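You operate a simulated robot arm through the tools that you are given. There is no shell and no other tool. Be economical: measure what you need, move in short steps, check, and stop when the job is done.

You are at the controls of a simulated two-armed robot. One attempt, no reset.

Task
Put the orange tub on the side tray of the left separator. Close the cabinet door of the middle line detector. Put the pouch labelled "Pasta twists" from the top of the middle line belt on the top of the middle line detector and the pouch labelled "Salted corn" on the top of the trial line belt. Fetch the medium orange carton and set it on the top of the middle line detector. Stack the tub marked "Green peas" from the left part of the middle line belt on top of the tub labelled "Brown rice". Take the orange jar and put it on the left part of the trial line belt. Any order will do. Set down upright: orange tub, medium orange carton, orange jar.

The check looks at the end state, three seconds after you hand in, the way a careful person would. Anything else that was tipped, shoved, dropped, spilled or broken makes it a failure.

Robot
Two 7-joint arms with fingered hands on one trunk, on a base that drives. Base frame: it is fixed to the floor where the robot stands at the start and does not move with it; the origin is under the middle of the robot, x ahead of it, y to its left, z up. Units: mm, rad, N and s.
The left shoulder is at the start at [70, 169, 1112], the right one opposite. With the tool pointing down near the work surface each hand reaches from about 100 to 600 mm from the robot's upright axis, wherever it stands, measured 20 degrees to its own side. Places, roughly: brown pouch, cream pouch, orange pouch [-1250, -500, 750]; brown tub, cream tub, teal tub with a foil lid, wh [-1000, -1250, 750]; cabinet door of the middle line detector [-700, -400, 300]; left part of the trial line belt [-2800, -1100, 800]; medium orange carton [-1250, -1000, 750]; orange jar [-1250, -1750, 750]; orange tub [500, 0, 500]; side tray of the left separator (19x20 cm) [1260, -1660, 660]; top of the middle line detector (24x52 cm) [-1220, -780, 1140]; top of the trial line belt [-2800, -700, 800]. Payload 3.4 kg a hand.
Tool frame (each hand has its own): the origin (TCP) lies between the finger pads and is the grasp point; the fingertips stand 23 mm ahead of it; z points along the fingers, y is the line along which they close. Largest opening 116 mm; the body of the gripper starts 65 mm behind the TCP. The gripper is a hand of 4 fingers: y runs from the thumb to the fingers, the wrist lies at [0, 0, -211] in the tool frame, and closing takes about 1.5 s.
Orientation is that of the tool frame in the base frame, as a unit quaternion [w, x, y, z]. With the fingers straight down and closing along the base's y, the tool's x points along the base's -x, its y along +y and its z along -z.

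Tools
- The arms move only by the tool jog_arm. It takes "left_motion", "right_motion" or both (then of equal length, played together; a hand with none holds still); each is a list of rows, each an object (a shift or turn left out is 0, a gripper value left out holds the last) with "travel": the shift along the tool's x, y, z in units of 500 mm (1.0 is 500 mm), a list of three; "rot": the turn, a rotation vector about the tool's x, y, z in units of 90 degrees (1.0 is 90 degrees), a list of three; "claw": the opening, from 0 (shut) to 1 (fully open). In form: [{"travel": [tx, ty, tz], "rot": [wx, wy, wz], "claw": claw}, ...]. A call has 1 to 10 rows; each row is the pose to reach, as a shift and turn from the pose commanded when the call began, along the tool's axes at that moment. A call with a number of a shift or a turn outside -1 to 1 is refused whole. Rows are played at 5 a second. More than 50 mm and 0.15 rad between two rows, or a gripper value outside its range, and nothing of the call is played. A pose out of reach is approached as far as the arm can. The call stops where the force on the tool passes 40 N (or 10 N more than at its start, if that is more) or the arm is blocked; 0.2 s more then pass. Each finger travels about 153 mm/s and halts on what it meets, pressing with about 29 N; the grip force reading is that of the motor and also rises with nothing between the fingers. The clock runs only during rows and for 0.2 s after the last one: add rows that repeat a pose to give the fingers time. The reply holds the time, the measured pose of the TCP, the force on the tool along the base axes, the opening and the grip force, in the units named above and with some noise, with the torque about the TCP (base axes, N m) and any sound that the robot's microphone picked up, and new pictures: "show" is both (left out), scene, wrist or none (wrist: the cameras of the hands that moved).
- Cameras (640 x 400 px; columns grow to the right, rows downward): "scene" is now at [81.6, -57.9, 1303.8]; the picture's right is [-0.88, -0.47, 0.00], its down [-0.41, 0.77, -0.48] and it looks along [0.23, -0.42, -0.88] (base axes); focal length 226 px, centre (320, 200). "left" rides on the left gripper at [-69, 1, -90] in its tool frame; the picture's right is [-0.01, -1.00, 0.00], its down [0.79, -0.01, -0.61] and it looks along [0.61, -0.01, 0.79] (tool axes); focal length 251 px, centre (320, 200). "right" rides on the right gripper at [68, 1, -90] in its tool frame; the picture's right is [-0.01, 1.00, 0.00], its down [-0.80, -0.01, -0.61] and it looks along [-0.61, -0.01, 0.80] (tool axes); focal length 251 px, centre (320, 200). There is no depth. A picture from a camera that has moved, and an enlarged one, comes with that camera's place and axes in the base frame and with its lens.
- slide_trunk(by): slides the trunk up (or, below 0, down) by that many mm; the arms and the scene camera ride with it, the base frame stays. It gives what a move gives, with no picture.
- drive_base(legs): drives the robot by 1 to 6 legs, each [ahead, left, turn to the left] in mm, mm and rad, along the robot's own axes; the way and the turn of a leg run together, so that a leg with both is an arc; at most 1500 mm and 3.142 rad a leg. The arms and the cameras ride along, it lands a little off, and it stops where it bumps. It gives what a move gives, and a new picture of the scene camera.
- hand_shape(shape, hand): the hand has 4 fingers and takes this shape, open, in about a second: jaw (thumb against the fingers, like two jaws); tri (thumb and two fingers); tip (a fingertip pinch); poke (one finger out to press); point (the index stretched); flat (the hand flat); cup (the hand cupped); fist (a fist). The gripper value then closes the fingers along that shape, each until it touches; the sizes above hold for jaw. It gives what a move gives, with no picture.
- aim_head(pan, tilt): turns the head with the scene camera to pan (to the left, within 1.501 rad either way) and tilt (down, from -0.506 to 1.204), counted from straight ahead of the robot. It gives what a move gives, and a new picture of the scene camera.
- enlarge(camera, box): a new picture of the part [left, top, right, bottom] of that camera's present view, enlarged. It takes no simulated time.
- hand_in(): hands the job in; it is judged then, once.

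Work in short steps. Places have to be worked out from the pictures, the camera data and where the tool is seen: move nearer, look again, correct. Check each grasp and each placing, and mend what went wrong. You have 196 turns and 260 pictures in all, those below and enlarged ones among them. Open the grippers and draw the arms clear of the work before you hand the job in, unless the task says otherwise.

The tools are called after "Request:" as a command line: name --argument value ..., lists and objects as JSON in quotes. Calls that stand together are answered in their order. jog_arm: Moves the arms, as the interface text tells. Its arguments: {"type":"object","properties":{"left_motion":{"type":"array","items":{"type":"object","properties":{"travel":{"type":"array","items":{"type":"number"}},"rot":{"type":"array","items":{"type":"number"}},"claw":{"type":"number"}}}},"right_motion":{"type":"array","items":{"type":"object","properties":{"travel":{"type":"array","items":{"type":"number"}},"rot":{"type":"array","items":{"type":"number"}},"claw":{"type":"number"}}}},"show":{"type":"string","enum":["both","scene","wrist","none"]}},"required":[]} The other tools are called the same way: slide_trunk (by) slides the trunk up or down; hand_shape (shape, hand) gives the hand a shape; drive_base (legs) drives the base; aim_head (pan, tilt) turns the head that bears the scene camera; enlarge (camera, box) takes an enlarged picture of a part of a camera's view; hand_in () hands the job in.

At the start:

```text
t: 0.0
left_tcp_pos: [268.8, 54.2, 713.6]
left_tcp_rot: [0.0, 0.031, 0.992, 0.121]
left_wrist_force: [0.3, 0.3, 0.2]
left_torque: [-0.03, 0.05, -0.02]
left_gripper_width: 115.9
left_grip_force: 0.0
left_shape: jaw
right_tcp_pos: [309.9, -407.7, 839.2]
right_tcp_rot: [0.0, 0.0, 1.0, 0.0]
right_wrist_force: [-0.2, -0.4, 0.2]
right_torque: [-0.01, 0.02, 0.04]
right_gripper_width: 116.0
right_grip_force: 0.0
right_shape: jaw
trunk travel left (down, up): [-618.0, 322.0]
robot x, y, heading: [-0.5, 0.1, -0.003]
head pan, tilt: [-1.082, 1.07]
```

scene: 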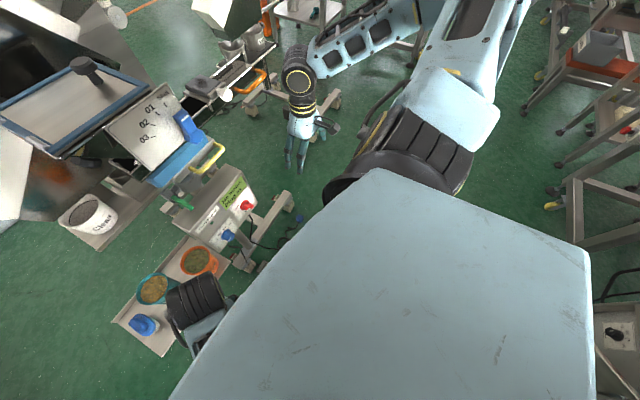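
right: 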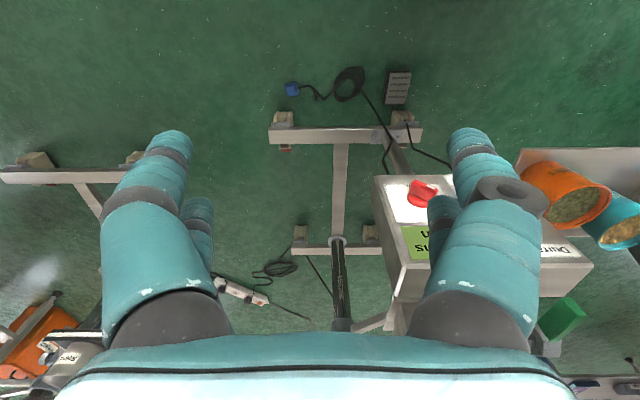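
left: 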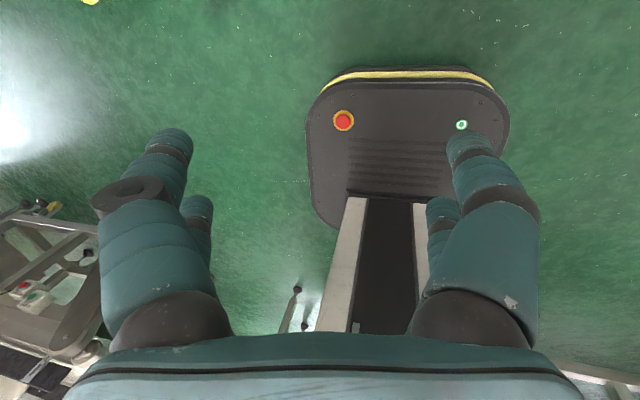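

I start by looking around: the head is panned right now, so I look ahead for the orange tub first.

Request:
aim_head --pan 0.0 --tilt 0.8

Request:
aim_head --pan -0.9 --tilt 0.35

Request:
aim_head --pan -1.5 --tilt 0.3

```text
t: 1.3
left_tcp_pos: [268.4, 55.2, 712.6]
left_tcp_rot: [-0.001, 0.032, 0.992, 0.121]
left_wrist_force: [-0.4, -0.4, 0.2]
left_torque: [-0.02, 0.0, -0.01]
left_gripper_width: 116.0
left_grip_force: 0.1
left_shape: jaw
right_tcp_pos: [309.0, -407.2, 838.9]
right_tcp_rot: [0.0, 0.0, 1.0, 0.0]
right_wrist_force: [0.8, -0.9, -0.9]
right_torque: [0.02, -0.02, -0.02]
right_gripper_width: 116.0
right_grip_force: 0.0
right_shape: jaw
trunk travel left (down, up): [-618.0, 322.0]
robot x, y, heading: [1.5, -0.1, 0.003]
head pan, tilt: [0.0, 0.799]
camera scene: at [131.6, -0.5, 1323.6], right [0.0, -1.0, 0.0], down [-0.72, 0.0, -0.7], along [0.7, 0.0, -0.72], focal length 226 px, centre (320, 200)
```

scene: 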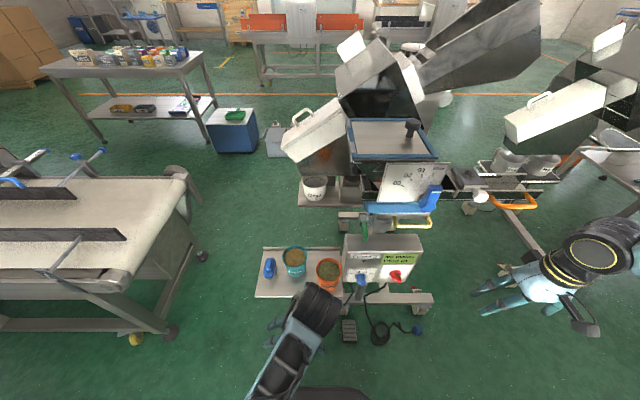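

```text
t: 2.5
left_tcp_pos: [269.5, 54.4, 713.3]
left_tcp_rot: [0.001, 0.032, 0.992, 0.121]
left_wrist_force: [0.9, -0.7, -0.5]
left_torque: [-0.01, -0.01, -0.03]
left_gripper_width: 116.1
left_grip_force: 0.0
left_shape: jaw
right_tcp_pos: [308.8, -408.1, 838.6]
right_tcp_rot: [0.0, 0.0, 1.0, 0.0]
right_wrist_force: [-0.5, 0.7, -0.1]
right_torque: [0.03, -0.02, 0.04]
right_gripper_width: 115.5
right_grip_force: 0.1
right_shape: jaw
trunk travel left (down, up): [-618.0, 322.0]
robot x, y, heading: [0.0, 0.2, 0.003]
head pan, tilt: [-0.901, 0.351]
camera scene: at [108.9, -73.4, 1363.2], right [-0.78, -0.62, 0.0], down [-0.21, 0.27, -0.94], along [0.58, -0.74, -0.34], focal length 226 px, centre (320, 200)
```

scene: 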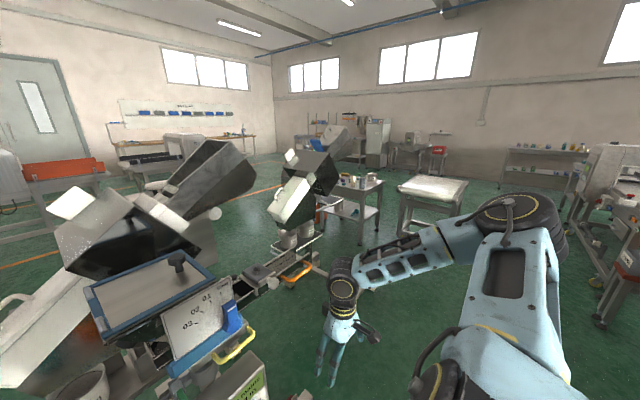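

```text
t: 3.5
left_tcp_pos: [268.9, 55.3, 712.7]
left_tcp_rot: [0.0, 0.031, 0.992, 0.121]
left_wrist_force: [-0.6, -0.4, 0.7]
left_torque: [-0.02, 0.02, 0.01]
left_gripper_width: 115.8
left_grip_force: 0.0
left_shape: jaw
right_tcp_pos: [307.4, -406.8, 839.0]
right_tcp_rot: [-0.001, -0.001, 1.0, 0.0]
right_wrist_force: [0.3, -0.3, 0.7]
right_torque: [-0.02, 0.02, 0.01]
right_gripper_width: 115.6
right_grip_force: 0.2
right_shape: jaw
trunk travel left (down, up): [-618.0, 322.0]
robot x, y, heading: [-0.1, -1.5, 0.002]
head pan, tilt: [-1.499, 0.3]
camera scene: at [57.8, -93.6, 1368.0], right [-1.0, -0.07, 0.0], down [-0.02, 0.3, -0.96], along [0.07, -0.95, -0.3], focal length 226 px, centre (320, 200)
```

scene: 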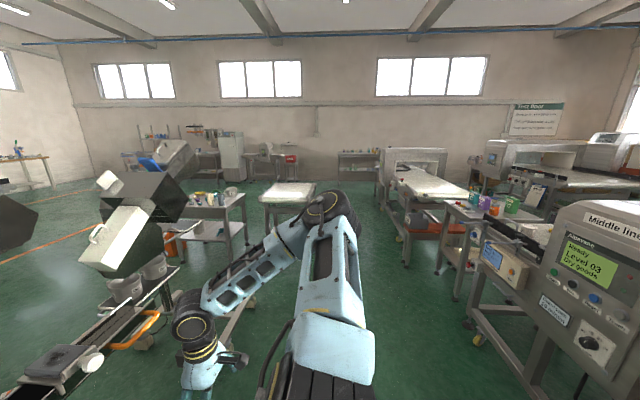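

I've seen the layout. Now I face the tub tray ahead and enlarge it.

Request:
aim_head --pan 0.0 --tilt 1.0

Request:
enlarge --camera "scene" --box '[220, 150, 440, 290]'

```text
t: 5.1
left_tcp_pos: [269.2, 53.8, 712.5]
left_tcp_rot: [0.0, 0.032, 0.992, 0.121]
left_wrist_force: [-0.8, -0.7, 0.7]
left_torque: [0.03, -0.03, 0.02]
left_gripper_width: 116.1
left_grip_force: 0.0
left_shape: jaw
right_tcp_pos: [309.1, -407.0, 839.1]
right_tcp_rot: [0.0, 0.0, 1.0, 0.0]
right_wrist_force: [-0.2, 0.3, 0.3]
right_torque: [0.01, 0.0, 0.01]
right_gripper_width: 116.1
right_grip_force: 0.1
right_shape: jaw
trunk travel left (down, up): [-618.0, 322.0]
robot x, y, heading: [-2.0, -1.3, 0.001]
head pan, tilt: [0.0, 1.0]
camera scene: at [120.7, -0.5, 1308.5], right [0.0, -1.0, 0.0], down [-0.84, 0.0, -0.54], along [0.54, 0.0, -0.84], focal length 226 px, centre (320, 200)
```

scene: 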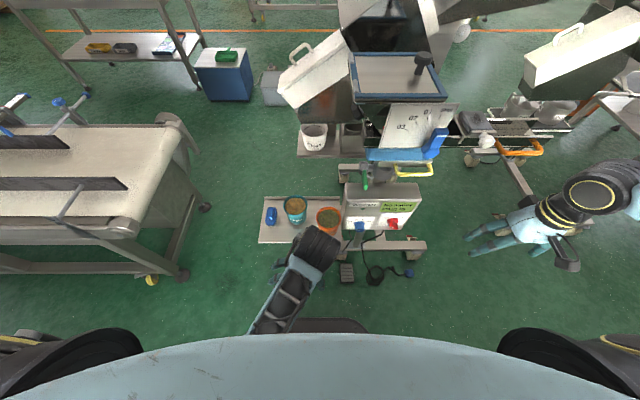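

```text
2.86 times, centred on (330, 220) of scene
camera zoom: at [120.7, -0.5, 1308.5], right [0.0, -1.0, 0.0], down [-0.84, 0.0, -0.54], along [0.54, 0.0, -0.84], focal length 644 px, centre (291, 143)
```

zoom: 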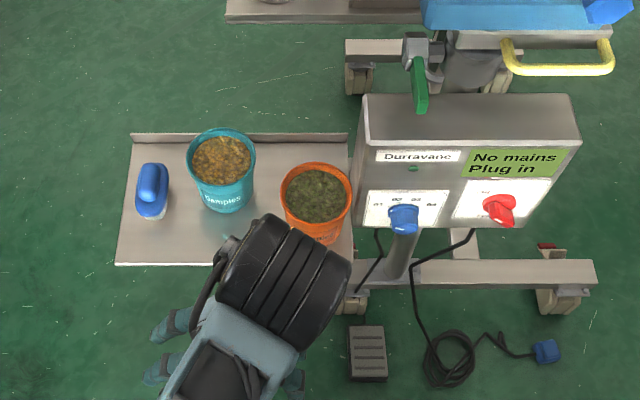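

Orange tub is about at (505, -32), rim diameter ~88 mm, full of loose product. I straighten the left hand to point down, then turn it so the jaws close along base x (neighbours are on both y sides).

Request:
jog_arm --left_motion '[{"rot": [0.052, 0, 0]}, {"rot": [0.104, 0, 0]}, {"rot": [0.155, 0, 0]}]' --show "none"

Request:
jog_arm --left_motion '[{"rot": [0, 0, -0.09], "travel": [-0.03, 0, -0.02]}, {"rot": [0, 0, -0.18], "travel": [-0.06, 0, -0.04]}, {"rot": [0, 0, -0.27], "travel": [-0.09, 0, -0.06]}, {"rot": [0, 0, -0.36], "travel": [-0.12, 0, -0.08]}, {"rot": [0, 0, -0.45], "travel": [-0.15, 0, -0.1]}, {"rot": [0, 0, -0.54], "travel": [-0.18, 0, -0.1]}, {"rot": [0, 0, -0.63], "travel": [-0.21, 0, -0.1]}, {"rot": [0, 0, -0.72], "travel": [-0.24, 0, -0.1]}, {"rot": [0, 0, -0.81], "travel": [-0.27, 0, -0.1]}, {"rot": [0, 0, -0.9], "travel": [-0.3, 0, -0.1]}]' --show "both"

```text
t: 6.1
left_tcp_pos: [269.1, 80.8, 702.4]
left_tcp_rot: [0.002, 0.047, 0.998, 0.039]
left_wrist_force: [0.8, -1.4, 0.0]
left_torque: [0.03, 0.0, 0.03]
left_gripper_width: 116.0
left_grip_force: 0.0
left_shape: jaw
right_tcp_pos: [309.6, -407.5, 838.6]
right_tcp_rot: [0.0, 0.0, 1.0, 0.0]
right_wrist_force: [1.0, 0.4, 0.1]
right_torque: [0.0, -0.02, -0.01]
right_gripper_width: 116.1
right_grip_force: 0.2
right_shape: jaw
trunk travel left (down, up): [-618.0, 322.0]
robot x, y, heading: [-1.5, 3.9, -0.0]
head pan, tilt: [0.0, 1.0]
stopped in row 3 (left hand): the arm was blocked; the commanded pose is now the measured one
```

```text
t: 6.7
left_tcp_pos: [283.0, 135.4, 694.9]
left_tcp_rot: [0.013, -0.041, 0.991, 0.13]
left_wrist_force: [0.0, -0.2, -0.6]
left_torque: [-0.03, 0.0, 0.03]
left_gripper_width: 115.9
left_grip_force: 0.0
left_shape: jaw
right_tcp_pos: [309.2, -407.5, 838.7]
right_tcp_rot: [0.0, 0.0, 1.0, 0.0]
right_wrist_force: [-0.3, 1.2, 0.0]
right_torque: [-0.02, 0.01, 0.04]
right_gripper_width: 116.2
right_grip_force: 0.0
right_shape: jaw
trunk travel left (down, up): [-618.0, 322.0]
robot x, y, heading: [-0.7, 1.3, -0.0]
head pan, tilt: [0.0, 1.0]
stopped in row 3 (left hand): the arm was blocked; the commanded pose is now the measured one
camera scene: at [120.9, -0.3, 1308.5], right [0.0, -1.0, 0.0], down [-0.84, 0.0, -0.54], along [0.54, 0.0, -0.84], focal length 226 px, centre (320, 200)
camera left: at [350.8, 118.0, 784.7], right [0.1, -0.96, -0.26], down [-0.8, -0.23, 0.56], along [-0.59, 0.15, -0.79], focal length 251 px, centre (320, 200)
```

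scene: 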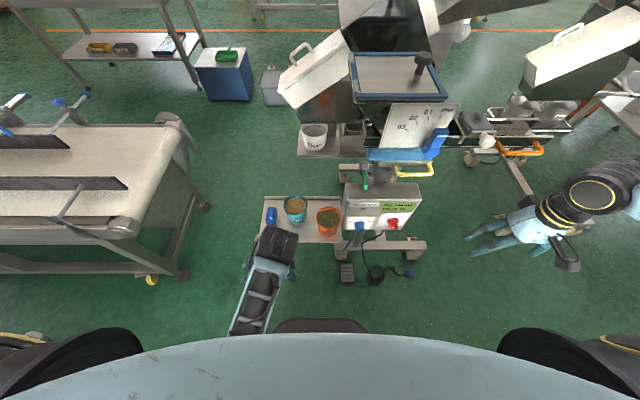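
left: 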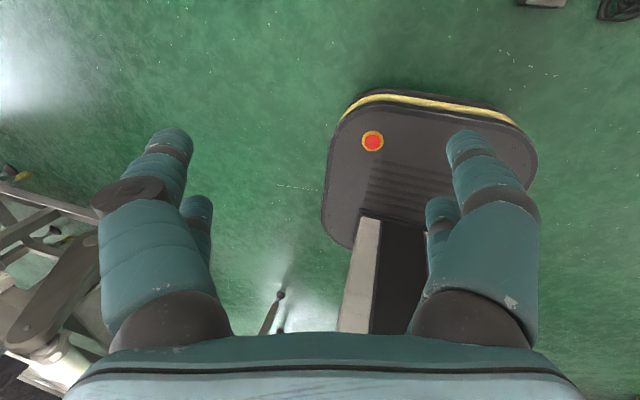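

The left arm gets blocked in its folded configuration. The right hand is already pointing straight down, so I'll use that: drive left so that the tub lies on the right hand's side.

Request:
drive_base --legs '[[40, 170, 0]]'

Request:
jog_arm --right_motion '[{"rot": [0, 0, 0.09]}, {"rot": [0, 0, 0.18]}, {"rot": [0, 0, 0.27]}, {"rot": [0, 0, 0.36]}, {"rot": [0, 0, 0.45]}, {"rot": [0, 0, 0.54]}, {"rot": [0, 0, 0.63]}, {"rot": [0, 0, 0.72]}, {"rot": [0, 0, 0.81]}, {"rot": [0, 0, 0.9]}]' --show "wrist"

```text
t: 8.2
left_tcp_pos: [322.9, 305.4, 695.1]
left_tcp_rot: [0.012, -0.043, 0.99, 0.13]
left_wrist_force: [-0.6, -0.7, -0.3]
left_torque: [-0.04, -0.03, -0.02]
left_gripper_width: 115.8
left_grip_force: 0.1
left_shape: jaw
right_tcp_pos: [350.1, -237.8, 840.2]
right_tcp_rot: [0.0, 0.0, 1.0, 0.001]
right_wrist_force: [-0.6, -0.2, 0.1]
right_torque: [-0.01, 0.0, 0.0]
right_gripper_width: 116.2
right_grip_force: 0.1
right_shape: jaw
trunk travel left (down, up): [-618.0, 322.0]
robot x, y, heading: [40.5, 169.9, -0.0]
head pan, tilt: [0.0, 1.0]
camera scene: at [160.7, 168.5, 1308.5], right [0.0, -1.0, 0.0], down [-0.84, 0.0, -0.54], along [0.54, 0.0, -0.84], focal length 226 px, centre (320, 200)
```

scene: 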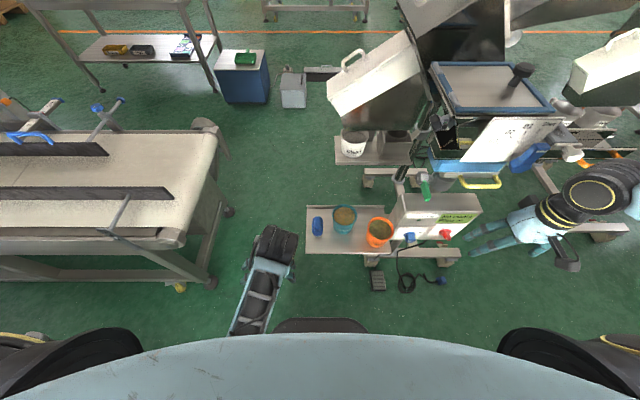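

```text
t: 10.4
left_tcp_pos: [322.1, 304.6, 694.2]
left_tcp_rot: [0.012, -0.043, 0.99, 0.13]
left_wrist_force: [0.4, 0.2, 0.2]
left_torque: [0.0, -0.01, 0.03]
left_gripper_width: 116.1
left_grip_force: 0.1
left_shape: jaw
right_tcp_pos: [349.6, -237.9, 838.5]
right_tcp_rot: [0.0, 0.65, 0.76, 0.0]
right_wrist_force: [0.4, -0.2, -0.4]
right_torque: [0.02, 0.0, 0.04]
right_gripper_width: 115.8
right_grip_force: 0.0
right_shape: jaw
trunk travel left (down, up): [-618.0, 322.0]
robot x, y, heading: [39.5, 165.2, 0.0]
head pan, tilt: [0.0, 1.0]
camera right: at [340.2, -169.7, 928.6], right [0.99, 0.15, 0.0], down [0.12, -0.79, 0.61], along [0.09, -0.6, -0.79], focal length 251 px, centre (320, 200)
```

right: 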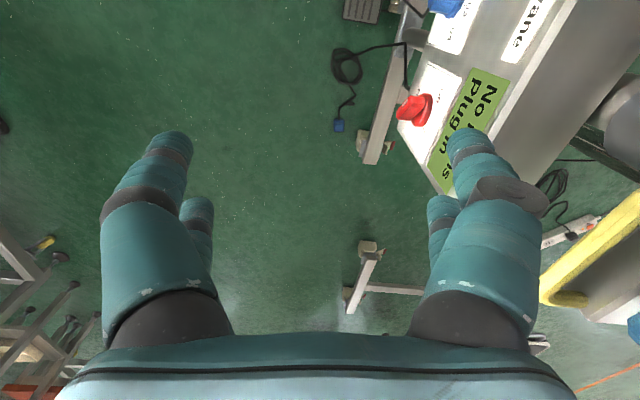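

Right hand turns fine. I move it above the tub (~(495,-31)), finishing the yaw, and look with the wrist camera.

Request:
jog_arm --right_motion '[{"travel": [0.06, 0.06, 0], "rot": [0, 0, 0.02]}, {"travel": [0.12, 0.12, 0], "rot": [0, 0, 0.04]}, {"travel": [0.18, 0.18, 0], "rot": [0, 0, 0.06]}, {"travel": [0.24, 0.24, 0.0], "rot": [0, 0, 0.08]}, {"travel": [0.3, 0.3, 0.0], "rot": [0, 0, 0.099]}, {"travel": [0.364, 0.352, 0.0], "rot": [0, 0, 0.099]}]' --show "both"

```text
t: 12.0
left_tcp_pos: [316.3, 269.2, 701.7]
left_tcp_rot: [0.024, -0.016, 0.991, 0.132]
left_wrist_force: [-0.1, -0.2, 0.5]
left_torque: [-0.01, -0.01, -0.01]
left_gripper_width: 116.0
left_grip_force: 0.0
left_shape: jaw
right_tcp_pos: [461.9, -76.2, 840.1]
right_tcp_rot: [0.002, 0.723, 0.691, 0.001]
right_wrist_force: [-1.4, 0.7, 0.2]
right_torque: [-0.02, -0.01, -0.02]
right_gripper_width: 115.7
right_grip_force: 0.0
right_shape: jaw
trunk travel left (down, up): [-618.0, 322.0]
robot x, y, heading: [37.6, 153.1, -0.054]
head pan, tilt: [0.0, 1.0]
stopped in row 6 (right hand): the arm was blocked; the commanded pose is now the measured one
camera scene: at [135.8, 139.4, 1311.3], right [-0.05, -1.0, -0.01], down [-0.83, 0.05, -0.56], along [0.55, -0.03, -0.83], focal length 226 px, centre (320, 200)
camera right: at [465.3, -6.6, 929.9], right [1.0, -0.05, 0.0], down [-0.05, -0.79, 0.61], along [-0.03, -0.61, -0.79], focal length 251 px, centre (320, 200)
```

scene: 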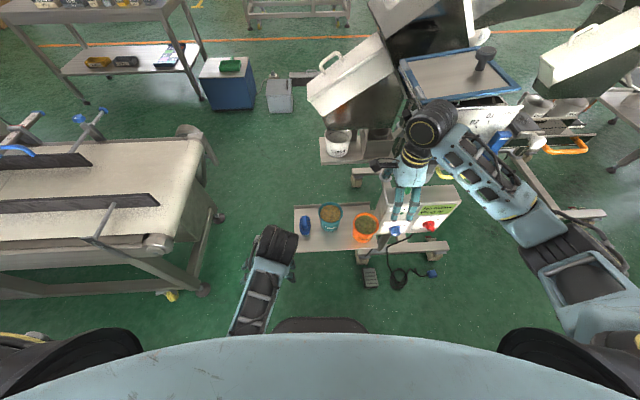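
right: 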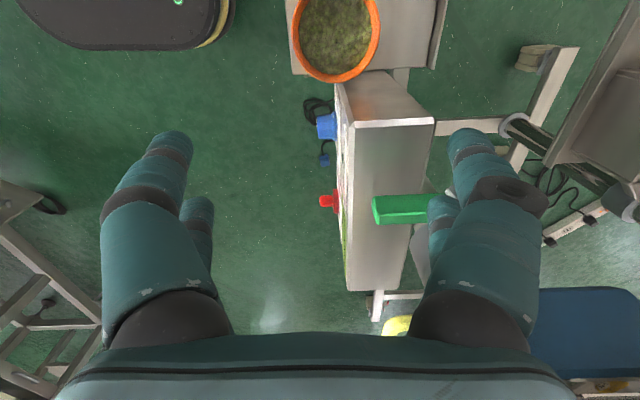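

The base got pushed round, so the forearm may be touching the machine. I enlarge to inspect.

Request:
enlarge --camera "scene" --box '[340, 40, 600, 220]'

```text
2.22 times, centred on (470, 130) of scene
camera zoom: at [135.8, 139.4, 1311.3], right [-0.05, -1.0, -0.01], down [-0.83, 0.05, -0.56], along [0.55, -0.03, -0.83], focal length 501 px, centre (-13, 356)
```

zoom: 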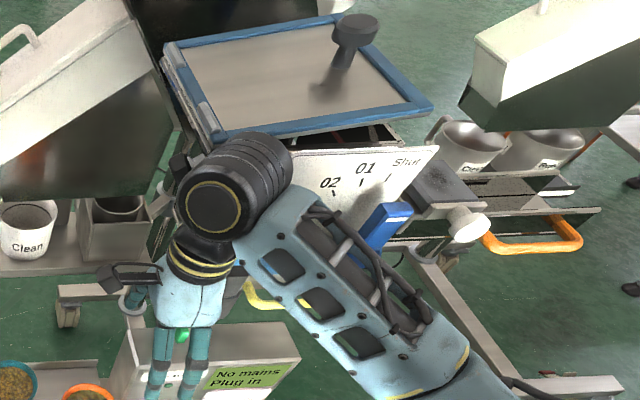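

The elbow/wrist housing is against the blue frame. I retreat the right arm the way it came.

Request:
jog_arm --right_motion '[{"travel": [-0.03, -0.06, 0]}, {"travel": [-0.1, -0.12, 0]}, {"travel": [-0.17, -0.18, 0]}, {"travel": [-0.24, -0.24, 0]}, {"travel": [-0.31, -0.28, 0]}, {"travel": [-0.38, -0.3, 0]}]' --show "none"

Request:
aim_head --pan 0.9 --tilt 1.1

```text
t: 13.4
left_tcp_pos: [328.4, 274.4, 695.6]
left_tcp_rot: [0.016, -0.017, 0.991, 0.131]
left_wrist_force: [0.4, -0.3, 0.8]
left_torque: [0.0, 0.0, 0.01]
left_gripper_width: 116.0
left_grip_force: 0.0
left_shape: jaw
right_tcp_pos: [319.9, -252.5, 836.3]
right_tcp_rot: [-0.004, 0.722, 0.691, -0.007]
right_wrist_force: [0.3, 0.1, -0.5]
right_torque: [-0.01, -0.05, -0.01]
right_gripper_width: 115.7
right_grip_force: 0.0
right_shape: jaw
trunk travel left (down, up): [-618.0, 322.0]
robot x, y, heading: [40.2, 151.9, -0.047]
head pan, tilt: [0.0, 1.0]
```

```text
t: 14.6
left_tcp_pos: [328.5, 274.4, 694.8]
left_tcp_rot: [0.015, -0.017, 0.991, 0.13]
left_wrist_force: [0.0, -0.3, 0.0]
left_torque: [0.01, -0.01, 0.04]
left_gripper_width: 116.0
left_grip_force: 0.0
left_shape: jaw
right_tcp_pos: [322.2, -253.1, 837.1]
right_tcp_rot: [-0.004, 0.723, 0.691, -0.006]
right_wrist_force: [-0.3, -0.5, -0.2]
right_torque: [0.01, -0.02, 0.01]
right_gripper_width: 115.9
right_grip_force: 0.0
right_shape: jaw
trunk travel left (down, up): [-618.0, 322.0]
robot x, y, heading: [40.7, 151.2, -0.048]
head pan, tilt: [0.901, 1.1]
camera scene: at [131.8, 197.4, 1301.9], right [0.75, -0.66, 0.0], down [-0.59, -0.67, -0.45], along [0.3, 0.34, -0.89], focal length 226 px, centre (320, 200)
```

scene: 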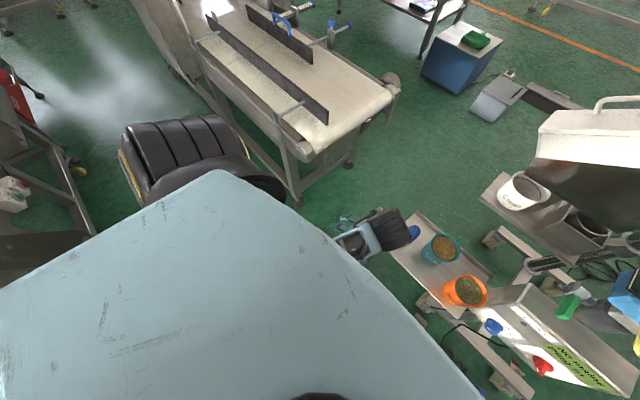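

The left upper arm hangs down beside the trunk. I try raising and moving the left hand outward to a mirror of the right hand's pose, where it should be free to straighten.

Request:
jog_arm --left_motion '[{"travel": [0, 0.07, -0.03]}, {"travel": [0, 0.15, -0.06]}, {"travel": [0, 0.23, -0.09]}, {"travel": [0, 0.31, -0.12]}, {"travel": [0, 0.39, -0.15]}, {"travel": [0, 0.46, -0.18]}, {"travel": [0, 0.46, -0.18], "rot": [0.05, 0, 0]}, {"travel": [0, 0.46, -0.18], "rot": [0.1, 0, 0]}, {"travel": [0, 0.46, -0.18], "rot": [0.16, 0, 0]}]' --show "scene"

```text
t: 15.6
left_tcp_pos: [325.7, 443.2, 788.6]
left_tcp_rot: [0.02, 0.022, 0.976, 0.217]
left_wrist_force: [0.6, 0.2, 0.3]
left_torque: [0.0, -0.01, -0.01]
left_gripper_width: 115.9
left_grip_force: 0.0
left_shape: jaw
left hand out of reach, approached as far as the arm can: row 4
right_tcp_pos: [321.9, -251.9, 837.6]
right_tcp_rot: [-0.003, 0.722, 0.692, -0.007]
right_wrist_force: [0.2, 0.3, 0.2]
right_torque: [0.03, 0.0, 0.02]
right_gripper_width: 116.0
right_grip_force: 0.1
right_shape: jaw
trunk travel left (down, up): [-618.0, 322.0]
robot x, y, heading: [40.8, 147.1, -0.05]
head pan, tilt: [0.901, 1.1]
stopped in row 4 (left hand): the arm was blocked; the commanded pose is now the measured one
camera scene: at [132.4, 197.9, 1301.8], right [0.75, -0.66, 0.0], down [-0.59, -0.67, -0.45], along [0.3, 0.34, -0.89], focal length 226 px, centre (320, 200)
```

scene: 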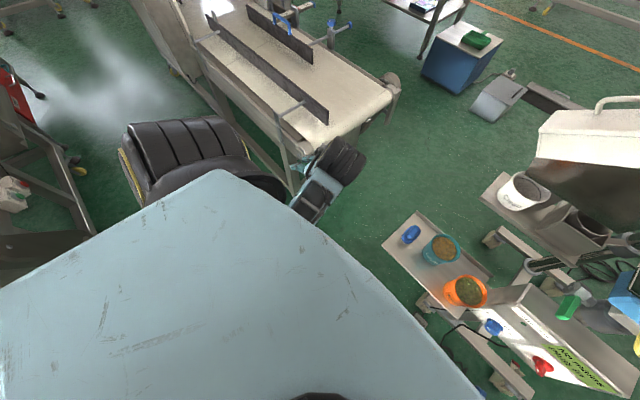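

The left arm is limited in that configuration; I'll reverse it, and instead re-stance the robot: further left and turned right, so the right forearm comes in from behind the tub, well clear of the machine frame (which overhangs at about x 535, z 1030).

Request:
jog_arm --left_motion '[{"travel": [0, -0.08, 0.0]}, {"travel": [0, -0.16, 0.03]}, {"travel": [0, -0.24, 0.06]}, {"travel": [0, -0.31, 0.1]}]' --show "none"

Request:
drive_base --legs '[[-60, 0, 0], [0, 200, 0], [0, 0, -0.5]]'

```text
t: 16.2
left_tcp_pos: [333.3, 426.7, 756.8]
left_tcp_rot: [0.039, 0.066, 0.951, 0.301]
left_wrist_force: [0.1, 0.2, 0.6]
left_torque: [0.02, 0.0, 0.04]
left_gripper_width: 116.0
left_grip_force: 0.0
left_shape: jaw
right_tcp_pos: [320.7, -251.9, 836.5]
right_tcp_rot: [-0.003, 0.723, 0.691, -0.007]
right_wrist_force: [0.5, 0.7, 0.2]
right_torque: [0.01, -0.01, 0.0]
right_gripper_width: 115.9
right_grip_force: 0.0
right_shape: jaw
trunk travel left (down, up): [-618.0, 322.0]
robot x, y, heading: [41.4, 154.4, -0.048]
head pan, tilt: [0.901, 1.1]
stopped in row 3 (left hand): the arm was blocked; the commanded pose is now the measured one
```

```text
t: 19.8
left_tcp_pos: [379.6, 456.3, 757.1]
left_tcp_rot: [0.112, 0.296, 0.906, 0.281]
left_wrist_force: [-0.1, 0.5, -0.9]
left_torque: [-0.03, 0.02, -0.04]
left_gripper_width: 116.2
left_grip_force: 0.0
left_shape: jaw
right_tcp_pos: [45.8, -134.7, 837.4]
right_tcp_rot: [-0.004, 0.87, 0.493, -0.005]
right_wrist_force: [0.6, 0.3, 0.0]
right_torque: [0.03, 0.0, -0.04]
right_gripper_width: 115.7
right_grip_force: 0.0
right_shape: jaw
trunk travel left (down, up): [-618.0, 322.0]
robot x, y, heading: [-11.9, 356.8, -0.542]
head pan, tilt: [0.901, 1.1]
camera scene: at [92.4, 351.1, 1301.9], right [0.35, -0.94, 0.0], down [-0.84, -0.31, -0.45], along [0.43, 0.16, -0.89], focal length 226 px, centre (320, 200)
```

scene: 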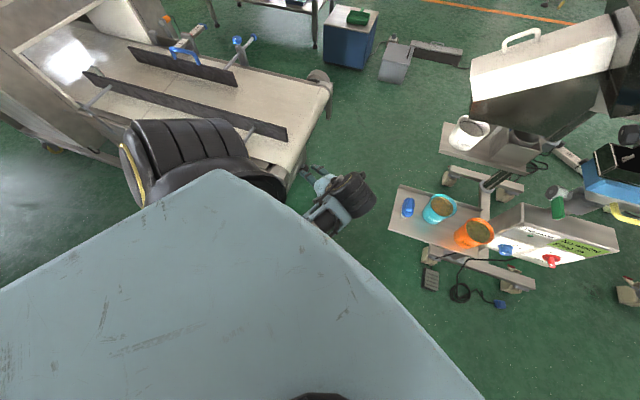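

Tables and tray are well placed. I drive closer so the tub is ~480 ahead and ~130 right of the robot.

Request:
drive_base --legs '[[153, 60, 0]]'

Request:
aim_head --pan -0.2 --tilt 1.0

```text
t: 21.2
left_tcp_pos: [541.9, 426.9, 757.8]
left_tcp_rot: [0.112, 0.298, 0.905, 0.282]
left_wrist_force: [0.2, -0.2, 0.2]
left_torque: [-0.02, 0.0, 0.01]
left_gripper_width: 115.9
left_grip_force: 0.1
left_shape: jaw
right_tcp_pos: [206.6, -163.6, 836.4]
right_tcp_rot: [-0.005, 0.87, 0.492, -0.006]
right_wrist_force: [0.3, 0.0, -0.7]
right_torque: [-0.01, 0.04, 0.04]
right_gripper_width: 116.0
right_grip_force: 0.1
right_shape: jaw
trunk travel left (down, up): [-618.0, 322.0]
robot x, y, heading: [149.6, 328.1, -0.547]
head pan, tilt: [0.901, 1.1]
camera scene: at [255.4, 322.5, 1301.9], right [0.35, -0.94, 0.0], down [-0.84, -0.31, -0.45], along [0.43, 0.16, -0.89], focal length 226 px, centre (320, 200)
```

scene: 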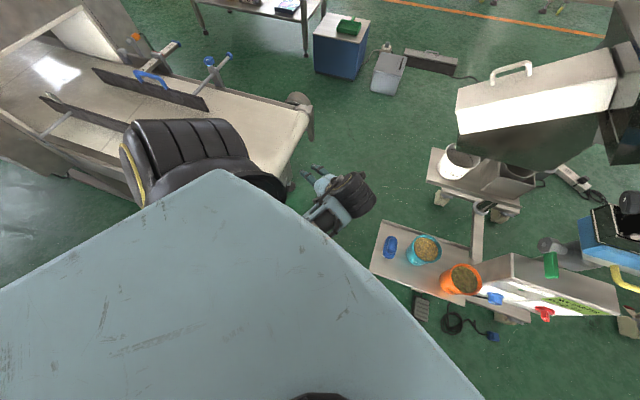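

```text
t: 22.6
left_tcp_pos: [540.7, 427.9, 757.3]
left_tcp_rot: [0.113, 0.297, 0.905, 0.282]
left_wrist_force: [0.0, 0.1, -0.5]
left_torque: [0.0, -0.06, -0.03]
left_gripper_width: 116.0
left_grip_force: 0.1
left_shape: jaw
right_tcp_pos: [206.7, -163.4, 836.1]
right_tcp_rot: [-0.005, 0.87, 0.493, -0.005]
right_wrist_force: [0.3, -0.6, -0.2]
right_torque: [-0.02, 0.0, -0.04]
right_gripper_width: 115.9
right_grip_force: 0.0
right_shape: jaw
trunk travel left (down, up): [-618.0, 322.0]
robot x, y, heading: [150.7, 329.1, -0.542]
head pan, tilt: [-0.201, 1.0]
camera scene: at [246.7, 253.4, 1308.5], right [-0.68, -0.73, 0.0], down [-0.62, 0.57, -0.54], along [0.4, -0.37, -0.84], focal length 226 px, centre (320, 200)
```

scene: 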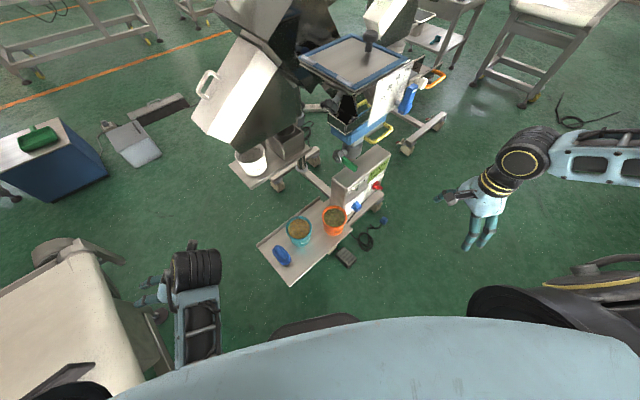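

I lower and swing the right hand to a spot in front of the tub first, aligning the yaw to base x, then look.

Request:
jog_arm --right_motion '[{"travel": [0.06, 0.005, 0.04], "rot": [0, 0, -0.07]}, {"travel": [0.12, 0.01, 0.08], "rot": [0, 0, -0.14]}, {"travel": [0.19, 0.015, 0.12], "rot": [0, 0, -0.21]}, {"travel": [0.25, 0.02, 0.16], "rot": [0, 0, -0.28]}, {"travel": [0.32, 0.028, 0.2], "rot": [0, 0, -0.34]}, {"travel": [0.36, 0.09, 0.22], "rot": [0, 0, -0.34]}, {"travel": [0.4, 0.15, 0.24], "rot": [0, 0, -0.34]}]' --show "both"

```text
t: 24.2
left_tcp_pos: [543.6, 427.4, 757.3]
left_tcp_rot: [0.111, 0.297, 0.905, 0.282]
left_wrist_force: [0.5, 0.3, -0.3]
left_torque: [-0.04, -0.01, 0.0]
left_gripper_width: 116.0
left_grip_force: 0.1
left_shape: jaw
right_tcp_pos: [373.3, -29.6, 713.4]
right_tcp_rot: [-0.006, 0.709, 0.705, -0.005]
right_wrist_force: [0.1, 0.1, -0.6]
right_torque: [0.02, -0.01, 0.0]
right_gripper_width: 116.0
right_grip_force: 0.1
right_shape: jaw
trunk travel left (down, up): [-618.0, 322.0]
robot x, y, heading: [153.1, 324.0, -0.551]
head pan, tilt: [-0.201, 1.0]
camera scene: at [247.9, 253.6, 1308.5], right [-0.68, -0.73, 0.0], down [-0.62, 0.57, -0.54], along [0.4, -0.37, -0.84], focal length 226 px, centre (320, 200)
camera right: at [375.3, 39.0, 804.4], right [1.0, -0.01, -0.02], down [0.0, -0.8, 0.61], along [-0.02, -0.61, -0.8], focal length 251 px, centre (320, 200)
```

scene: 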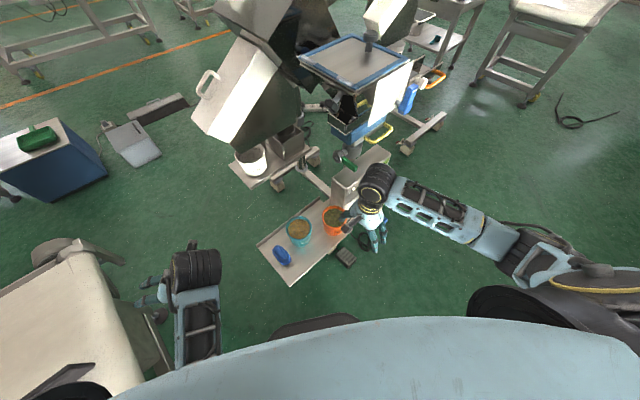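
right: 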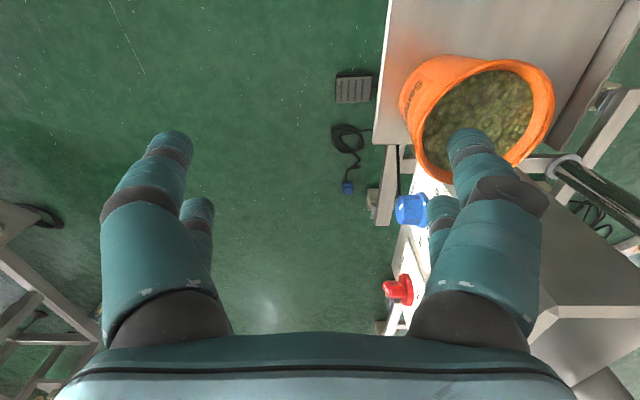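

Tub centre estimate (485, -25), rim z ≈ 625, diameter ~93. I move over it at the present height and check centering.

Request:
jog_arm --right_motion '[{"travel": [0.003, 0.075, 0]}, {"travel": [0.006, 0.15, 0]}, {"travel": [0.01, 0.224, 0]}]' --show "both"

```text
t: 25.0
left_tcp_pos: [542.2, 428.0, 757.0]
left_tcp_rot: [0.112, 0.297, 0.906, 0.281]
left_wrist_force: [-0.1, -1.1, -0.2]
left_torque: [-0.01, 0.01, 0.01]
left_gripper_width: 115.9
left_grip_force: 0.1
left_shape: jaw
right_tcp_pos: [485.0, -24.5, 714.6]
right_tcp_rot: [-0.006, 0.709, 0.705, -0.005]
right_wrist_force: [0.8, -0.3, 0.6]
right_torque: [0.02, 0.02, 0.0]
right_gripper_width: 116.0
right_grip_force: 0.0
right_shape: jaw
trunk travel left (down, up): [-618.0, 322.0]
robot x, y, heading: [149.9, 323.8, -0.544]
head pan, tilt: [-0.201, 1.0]
camera scene: at [248.2, 253.8, 1308.4], right [-0.68, -0.73, 0.0], down [-0.62, 0.57, -0.54], along [0.4, -0.37, -0.84], focal length 226 px, centre (320, 200)
camera right: at [488.4, 44.4, 803.2], right [1.0, -0.01, -0.02], down [0.0, -0.8, 0.61], along [-0.02, -0.61, -0.8], focal length 251 px, centre (320, 200)
```

scene: 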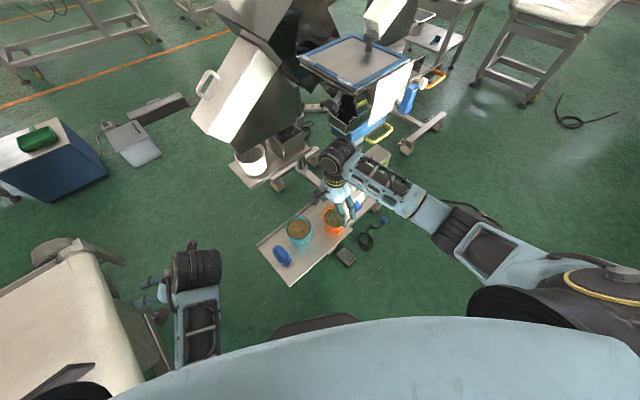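
right: 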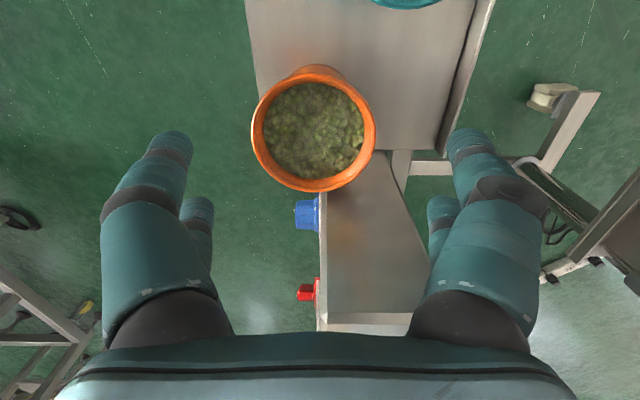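

Rim centre comes out at (480, -23), rim z ≈ 634. I shift 5 mm back and descend so the pads sit ~35 mm below the rim.

Request:
jog_arm --right_motion '[{"travel": [0.003, -0.01, 0.0]}, {"travel": [0.003, -0.01, 0.07]}, {"travel": [0.003, -0.01, 0.14]}, {"travel": [0.003, -0.01, 0.19]}, {"travel": [0.003, -0.01, 0.228]}]' --show "both"

```text
t: 26.2
left_tcp_pos: [541.6, 427.5, 758.4]
left_tcp_rot: [0.114, 0.296, 0.906, 0.281]
left_wrist_force: [-1.3, -0.8, 0.4]
left_torque: [0.0, -0.01, 0.02]
left_gripper_width: 116.1
left_grip_force: 0.1
left_shape: jaw
right_tcp_pos: [478.4, -25.1, 602.3]
right_tcp_rot: [-0.003, 0.71, 0.704, -0.004]
right_wrist_force: [4.1, -2.8, 9.5]
right_torque: [-0.11, -0.1, 0.04]
right_gripper_width: 115.9
right_grip_force: 0.0
right_shape: jaw
trunk travel left (down, up): [-618.0, 322.0]
robot x, y, heading: [150.0, 327.1, -0.546]
head pan, tilt: [-0.201, 1.0]
camera scene: at [245.9, 254.8, 1309.0], right [-0.68, -0.73, 0.0], down [-0.62, 0.57, -0.54], along [0.4, -0.37, -0.84], focal length 226 px, centre (320, 200)
camera right: at [480.7, 45.2, 691.0], right [1.0, -0.02, -0.01], down [-0.01, -0.79, 0.61], along [-0.02, -0.61, -0.79], focal length 251 px, centre (320, 200)
```

scene: 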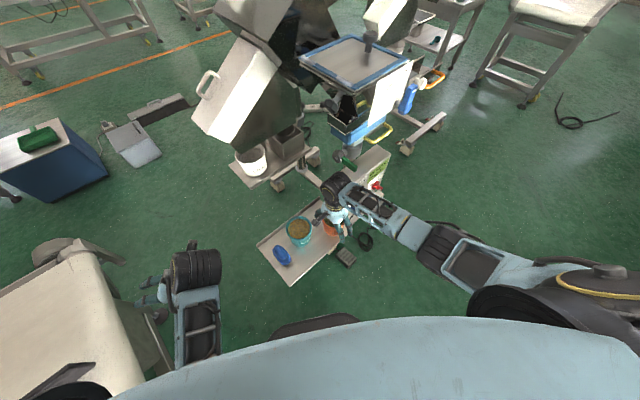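
right: 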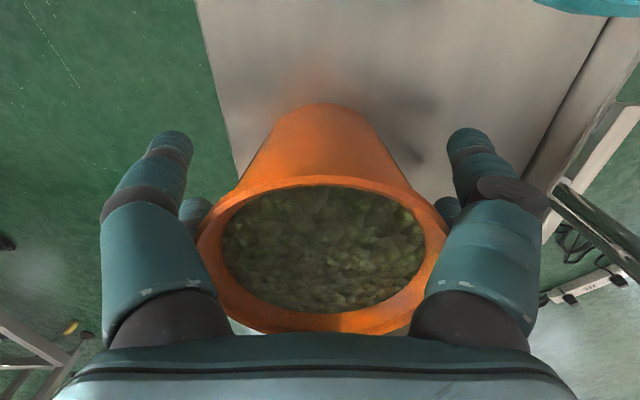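

A slight contact with the rim (9.5 N): I back up 10 mm and close the hand.

Request:
jog_arm --right_motion '[{"travel": [0, 0, -0.02]}, {"travel": [0, 0, -0.02], "claw": 0.8}, {"travel": [0, 0, -0.02], "claw": 0.6}, {"travel": [0, 0, -0.02], "claw": 0.3}, {"travel": [0, 0, -0.02], "claw": 0.0}, {"travel": [0, 0, -0.02], "claw": 0.0}, {"travel": [0, 0, -0.02], "claw": 0.0}]' --show "wrist"

```text
t: 27.8
left_tcp_pos: [542.1, 426.7, 758.2]
left_tcp_rot: [0.113, 0.297, 0.905, 0.282]
left_wrist_force: [0.4, 0.0, 0.1]
left_torque: [-0.01, 0.04, -0.04]
left_gripper_width: 116.1
left_grip_force: 0.0
left_shape: jaw
right_tcp_pos: [479.4, -24.1, 609.3]
right_tcp_rot: [-0.005, 0.71, 0.705, -0.005]
right_wrist_force: [-0.1, -0.3, -0.3]
right_torque: [0.02, 0.01, 0.0]
right_gripper_width: 54.0
right_grip_force: 28.8
right_shape: jaw
trunk travel left (down, up): [-618.0, 322.0]
robot x, y, heading: [152.2, 331.7, -0.541]
head pan, tilt: [-0.201, 1.0]
camera right: at [480.4, 44.5, 699.0], right [1.0, -0.02, -0.01], down [0.0, -0.8, 0.61], along [-0.02, -0.61, -0.8], focal length 251 px, centre (320, 200)
```

right: 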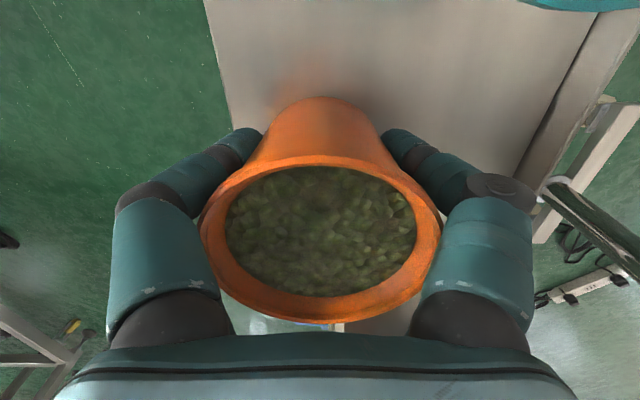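

Gripped (54 mm at the lower taper, wrapped under the rim). Lift gently and check.

Request:
jog_arm --right_motion '[{"travel": [0, 0, -0.03]}, {"travel": [0, 0, -0.06]}, {"travel": [0, 0, -0.1]}, {"travel": [0, 0, -0.14]}]' --show "both"

```text
t: 28.8
left_tcp_pos: [542.2, 426.9, 757.5]
left_tcp_rot: [0.113, 0.296, 0.905, 0.283]
left_wrist_force: [-0.6, 0.1, -0.9]
left_torque: [0.0, -0.01, 0.01]
left_gripper_width: 116.1
left_grip_force: 0.1
left_shape: jaw
right_tcp_pos: [477.4, -24.2, 679.2]
right_tcp_rot: [-0.006, 0.71, 0.705, -0.004]
right_wrist_force: [-0.5, 0.2, -3.2]
right_torque: [0.0, -0.01, 0.0]
right_gripper_width: 54.2
right_grip_force: 28.9
right_shape: jaw
trunk travel left (down, up): [-618.0, 322.0]
robot x, y, heading: [152.2, 328.8, -0.548]
head pan, tilt: [-0.201, 1.0]
camera scene: at [247.1, 253.2, 1308.4], right [-0.68, -0.73, 0.0], down [-0.62, 0.57, -0.54], along [0.4, -0.37, -0.84], focal length 226 px, centre (320, 200)
camera right: at [481.4, 44.3, 769.6], right [1.0, -0.02, -0.01], down [0.0, -0.8, 0.61], along [-0.02, -0.6, -0.8], focal length 251 px, centre (320, 200)
```

scene: 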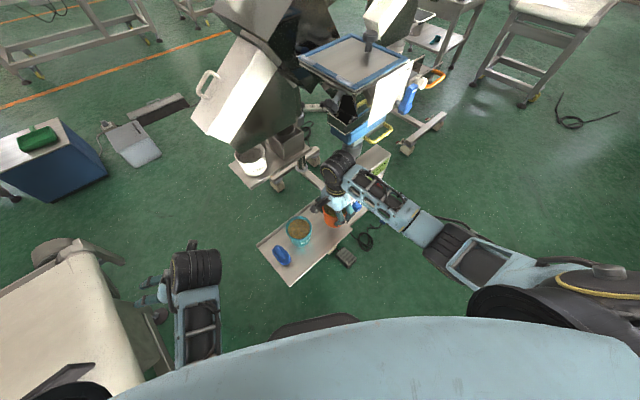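
right: 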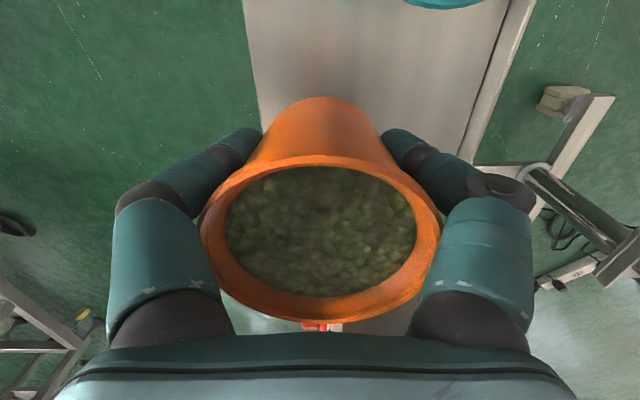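

Tub held (3.2 N). Retreat toward -x, then raise.

Request:
jog_arm --right_motion '[{"travel": [0, -0.06, 0]}, {"travel": [0, -0.13, 0]}, {"travel": [0, -0.2, 0]}, {"travel": [0, -0.26, -0.02]}, {"travel": [0, -0.28, -0.08]}, {"travel": [0, -0.3, -0.14]}, {"travel": [0, -0.3, -0.2]}, {"travel": [0, -0.3, -0.24]}]' --show "none"

Request:
drive_base --legs '[[-200, 0, 0], [0, 0, -1.02]]'

Request:
aim_head --pan 0.7 --tilt 0.5

```text
t: 30.6
left_tcp_pos: [541.2, 428.2, 758.0]
left_tcp_rot: [0.113, 0.297, 0.905, 0.282]
left_wrist_force: [0.2, -0.3, 0.0]
left_torque: [0.0, 0.02, -0.03]
left_gripper_width: 116.1
left_grip_force: 0.0
left_shape: jaw
right_tcp_pos: [330.7, -24.0, 802.2]
right_tcp_rot: [-0.006, 0.71, 0.704, -0.004]
right_wrist_force: [0.5, -1.1, -3.6]
right_torque: [-0.04, 0.02, 0.02]
right_gripper_width: 54.2
right_grip_force: 29.7
right_shape: jaw
trunk travel left (down, up): [-618.0, 322.0]
robot x, y, heading: [155.0, 327.0, -0.546]
head pan, tilt: [-0.201, 1.0]
```

```text
t: 34.7
left_tcp_pos: [274.3, 152.8, 759.0]
left_tcp_rot: [0.236, 0.7, 0.646, 0.192]
left_wrist_force: [0.1, 0.3, 0.3]
left_torque: [0.02, -0.02, -0.01]
left_gripper_width: 116.1
left_grip_force: 0.1
left_shape: jaw
right_tcp_pos: [-220.8, 93.3, 802.1]
right_tcp_rot: [-0.007, 0.962, 0.272, -0.001]
right_wrist_force: [0.1, 0.1, -2.7]
right_torque: [0.0, -0.02, -0.02]
right_gripper_width: 53.4
right_grip_force: 28.9
right_shape: jaw
trunk travel left (down, up): [-618.0, 322.0]
robot x, y, heading: [-15.7, 431.2, -1.564]
head pan, tilt: [-0.201, 1.0]
camera scene: at [-28.9, 310.9, 1308.5], right [-0.98, 0.19, 0.0], down [0.16, 0.83, -0.54], along [-0.1, -0.53, -0.84], focal length 226 px, centre (320, 200)
```

scene: 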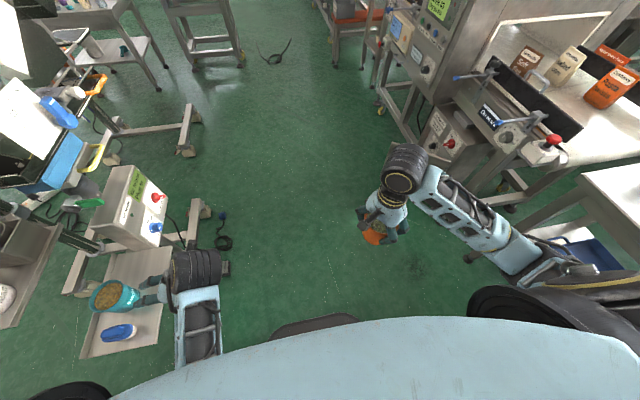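

```text
t: 35.9
left_tcp_pos: [274.0, 151.1, 756.7]
left_tcp_rot: [0.235, 0.7, 0.646, 0.192]
left_wrist_force: [0.1, 0.6, -0.1]
left_torque: [0.0, 0.03, -0.01]
left_gripper_width: 116.2
left_grip_force: 0.1
left_shape: jaw
right_tcp_pos: [-220.2, 93.4, 801.4]
right_tcp_rot: [-0.007, 0.962, 0.271, -0.001]
right_wrist_force: [0.3, 0.1, -3.2]
right_torque: [0.0, -0.05, 0.04]
right_gripper_width: 53.4
right_grip_force: 28.7
right_shape: jaw
trunk travel left (down, up): [-618.0, 322.0]
robot x, y, heading: [-15.6, 429.2, -1.561]
head pan, tilt: [0.7, 0.499]
camera scene: at [43.6, 310.1, 1349.5], right [-0.76, -0.65, 0.0], down [-0.31, 0.36, -0.88], along [0.57, -0.67, -0.48], focal length 226 px, centre (320, 200)
```

scene: 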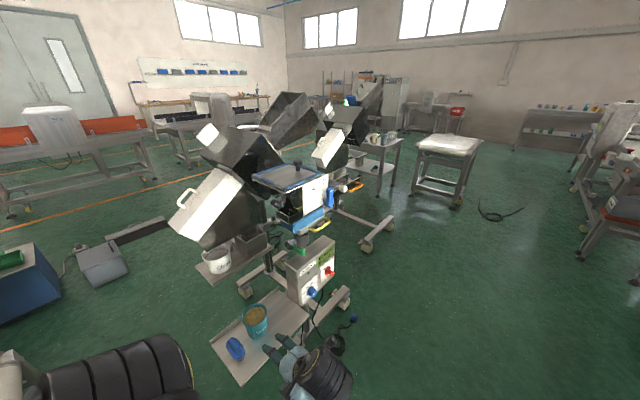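

The target tray should appear around pixel (354,154). Enlarge that region.

Request:
enlarge --camera "scene" --box '[290, 70, 490, 210]'

```text
2.86 times, centred on (390, 140) of scene
camera zoom: at [43.6, 310.1, 1349.5], right [-0.76, -0.65, 0.0], down [-0.31, 0.36, -0.88], along [0.57, -0.67, -0.48], focal length 644 px, centre (120, 371)
```

zoom: 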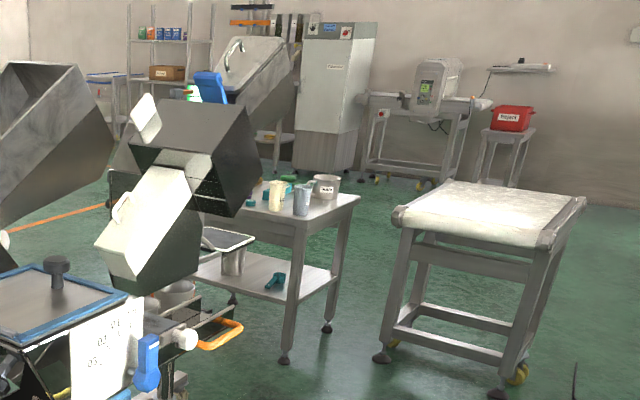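

The tray (19x20 cm) hangs at the -y side of the left separator. I plan to stand near (818,-1890) heading ~45°. First tuck the left hand back a bit, then drive.

Request:
jog_arm --left_motion '[{"travel": [0.05, -0.05, 0]}, {"travel": [0.1, -0.1, 0]}, {"travel": [0.15, -0.15, 0]}]' --show "none"

Request:
drive_base --legs '[[1450, 0, 0], [870, 0, 0]]'

```text
t: 36.7
left_tcp_pos: [233.5, 228.8, 713.4]
left_tcp_rot: [0.261, 0.714, 0.617, 0.203]
left_wrist_force: [-0.6, 0.9, 0.6]
left_torque: [0.01, 0.01, 0.03]
left_gripper_width: 116.2
left_grip_force: 0.1
left_shape: jaw
right_tcp_pos: [-221.3, 93.5, 802.6]
right_tcp_rot: [-0.008, 0.962, 0.272, -0.002]
right_wrist_force: [0.4, -0.2, -2.1]
right_torque: [-0.02, 0.01, -0.01]
right_gripper_width: 53.5
right_grip_force: 28.9
right_shape: jaw
trunk travel left (down, up): [-618.0, 322.0]
robot x, y, heading: [-15.0, 429.9, -1.558]
head pan, tilt: [0.7, 0.499]
```

```text
t: 48.2
left_tcp_pos: [255.8, -2092.3, 711.8]
left_tcp_rot: [0.257, 0.715, 0.617, 0.204]
left_wrist_force: [-0.8, 0.2, 0.3]
left_torque: [0.02, 0.02, 0.01]
left_gripper_width: 116.1
left_grip_force: 0.1
left_shape: jaw
right_tcp_pos: [-197.2, -2232.8, 800.9]
right_tcp_rot: [-0.007, 0.962, 0.273, -0.002]
right_wrist_force: [0.3, -0.1, -3.5]
right_torque: [0.02, 0.01, 0.01]
right_gripper_width: 53.6
right_grip_force: 28.9
right_shape: jaw
trunk travel left (down, up): [-618.0, 322.0]
robot x, y, heading: [6.8, -1894.5, -1.558]
head pan, tilt: [0.7, 0.499]
camera scene: at [67.4, -2013.8, 1349.6], right [-0.76, -0.65, 0.0], down [-0.31, 0.36, -0.88], along [0.57, -0.66, -0.48], focal length 226 px, centre (320, 200)
```

scene: 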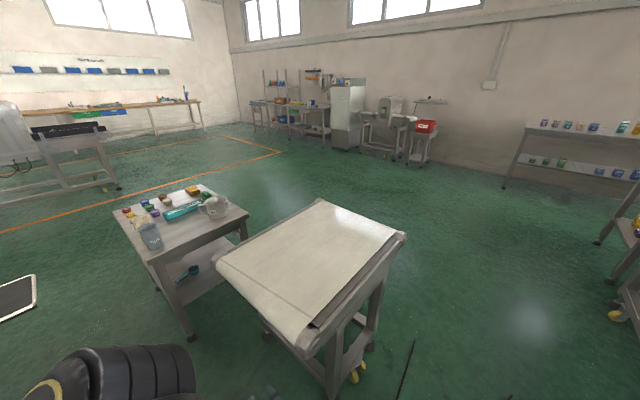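

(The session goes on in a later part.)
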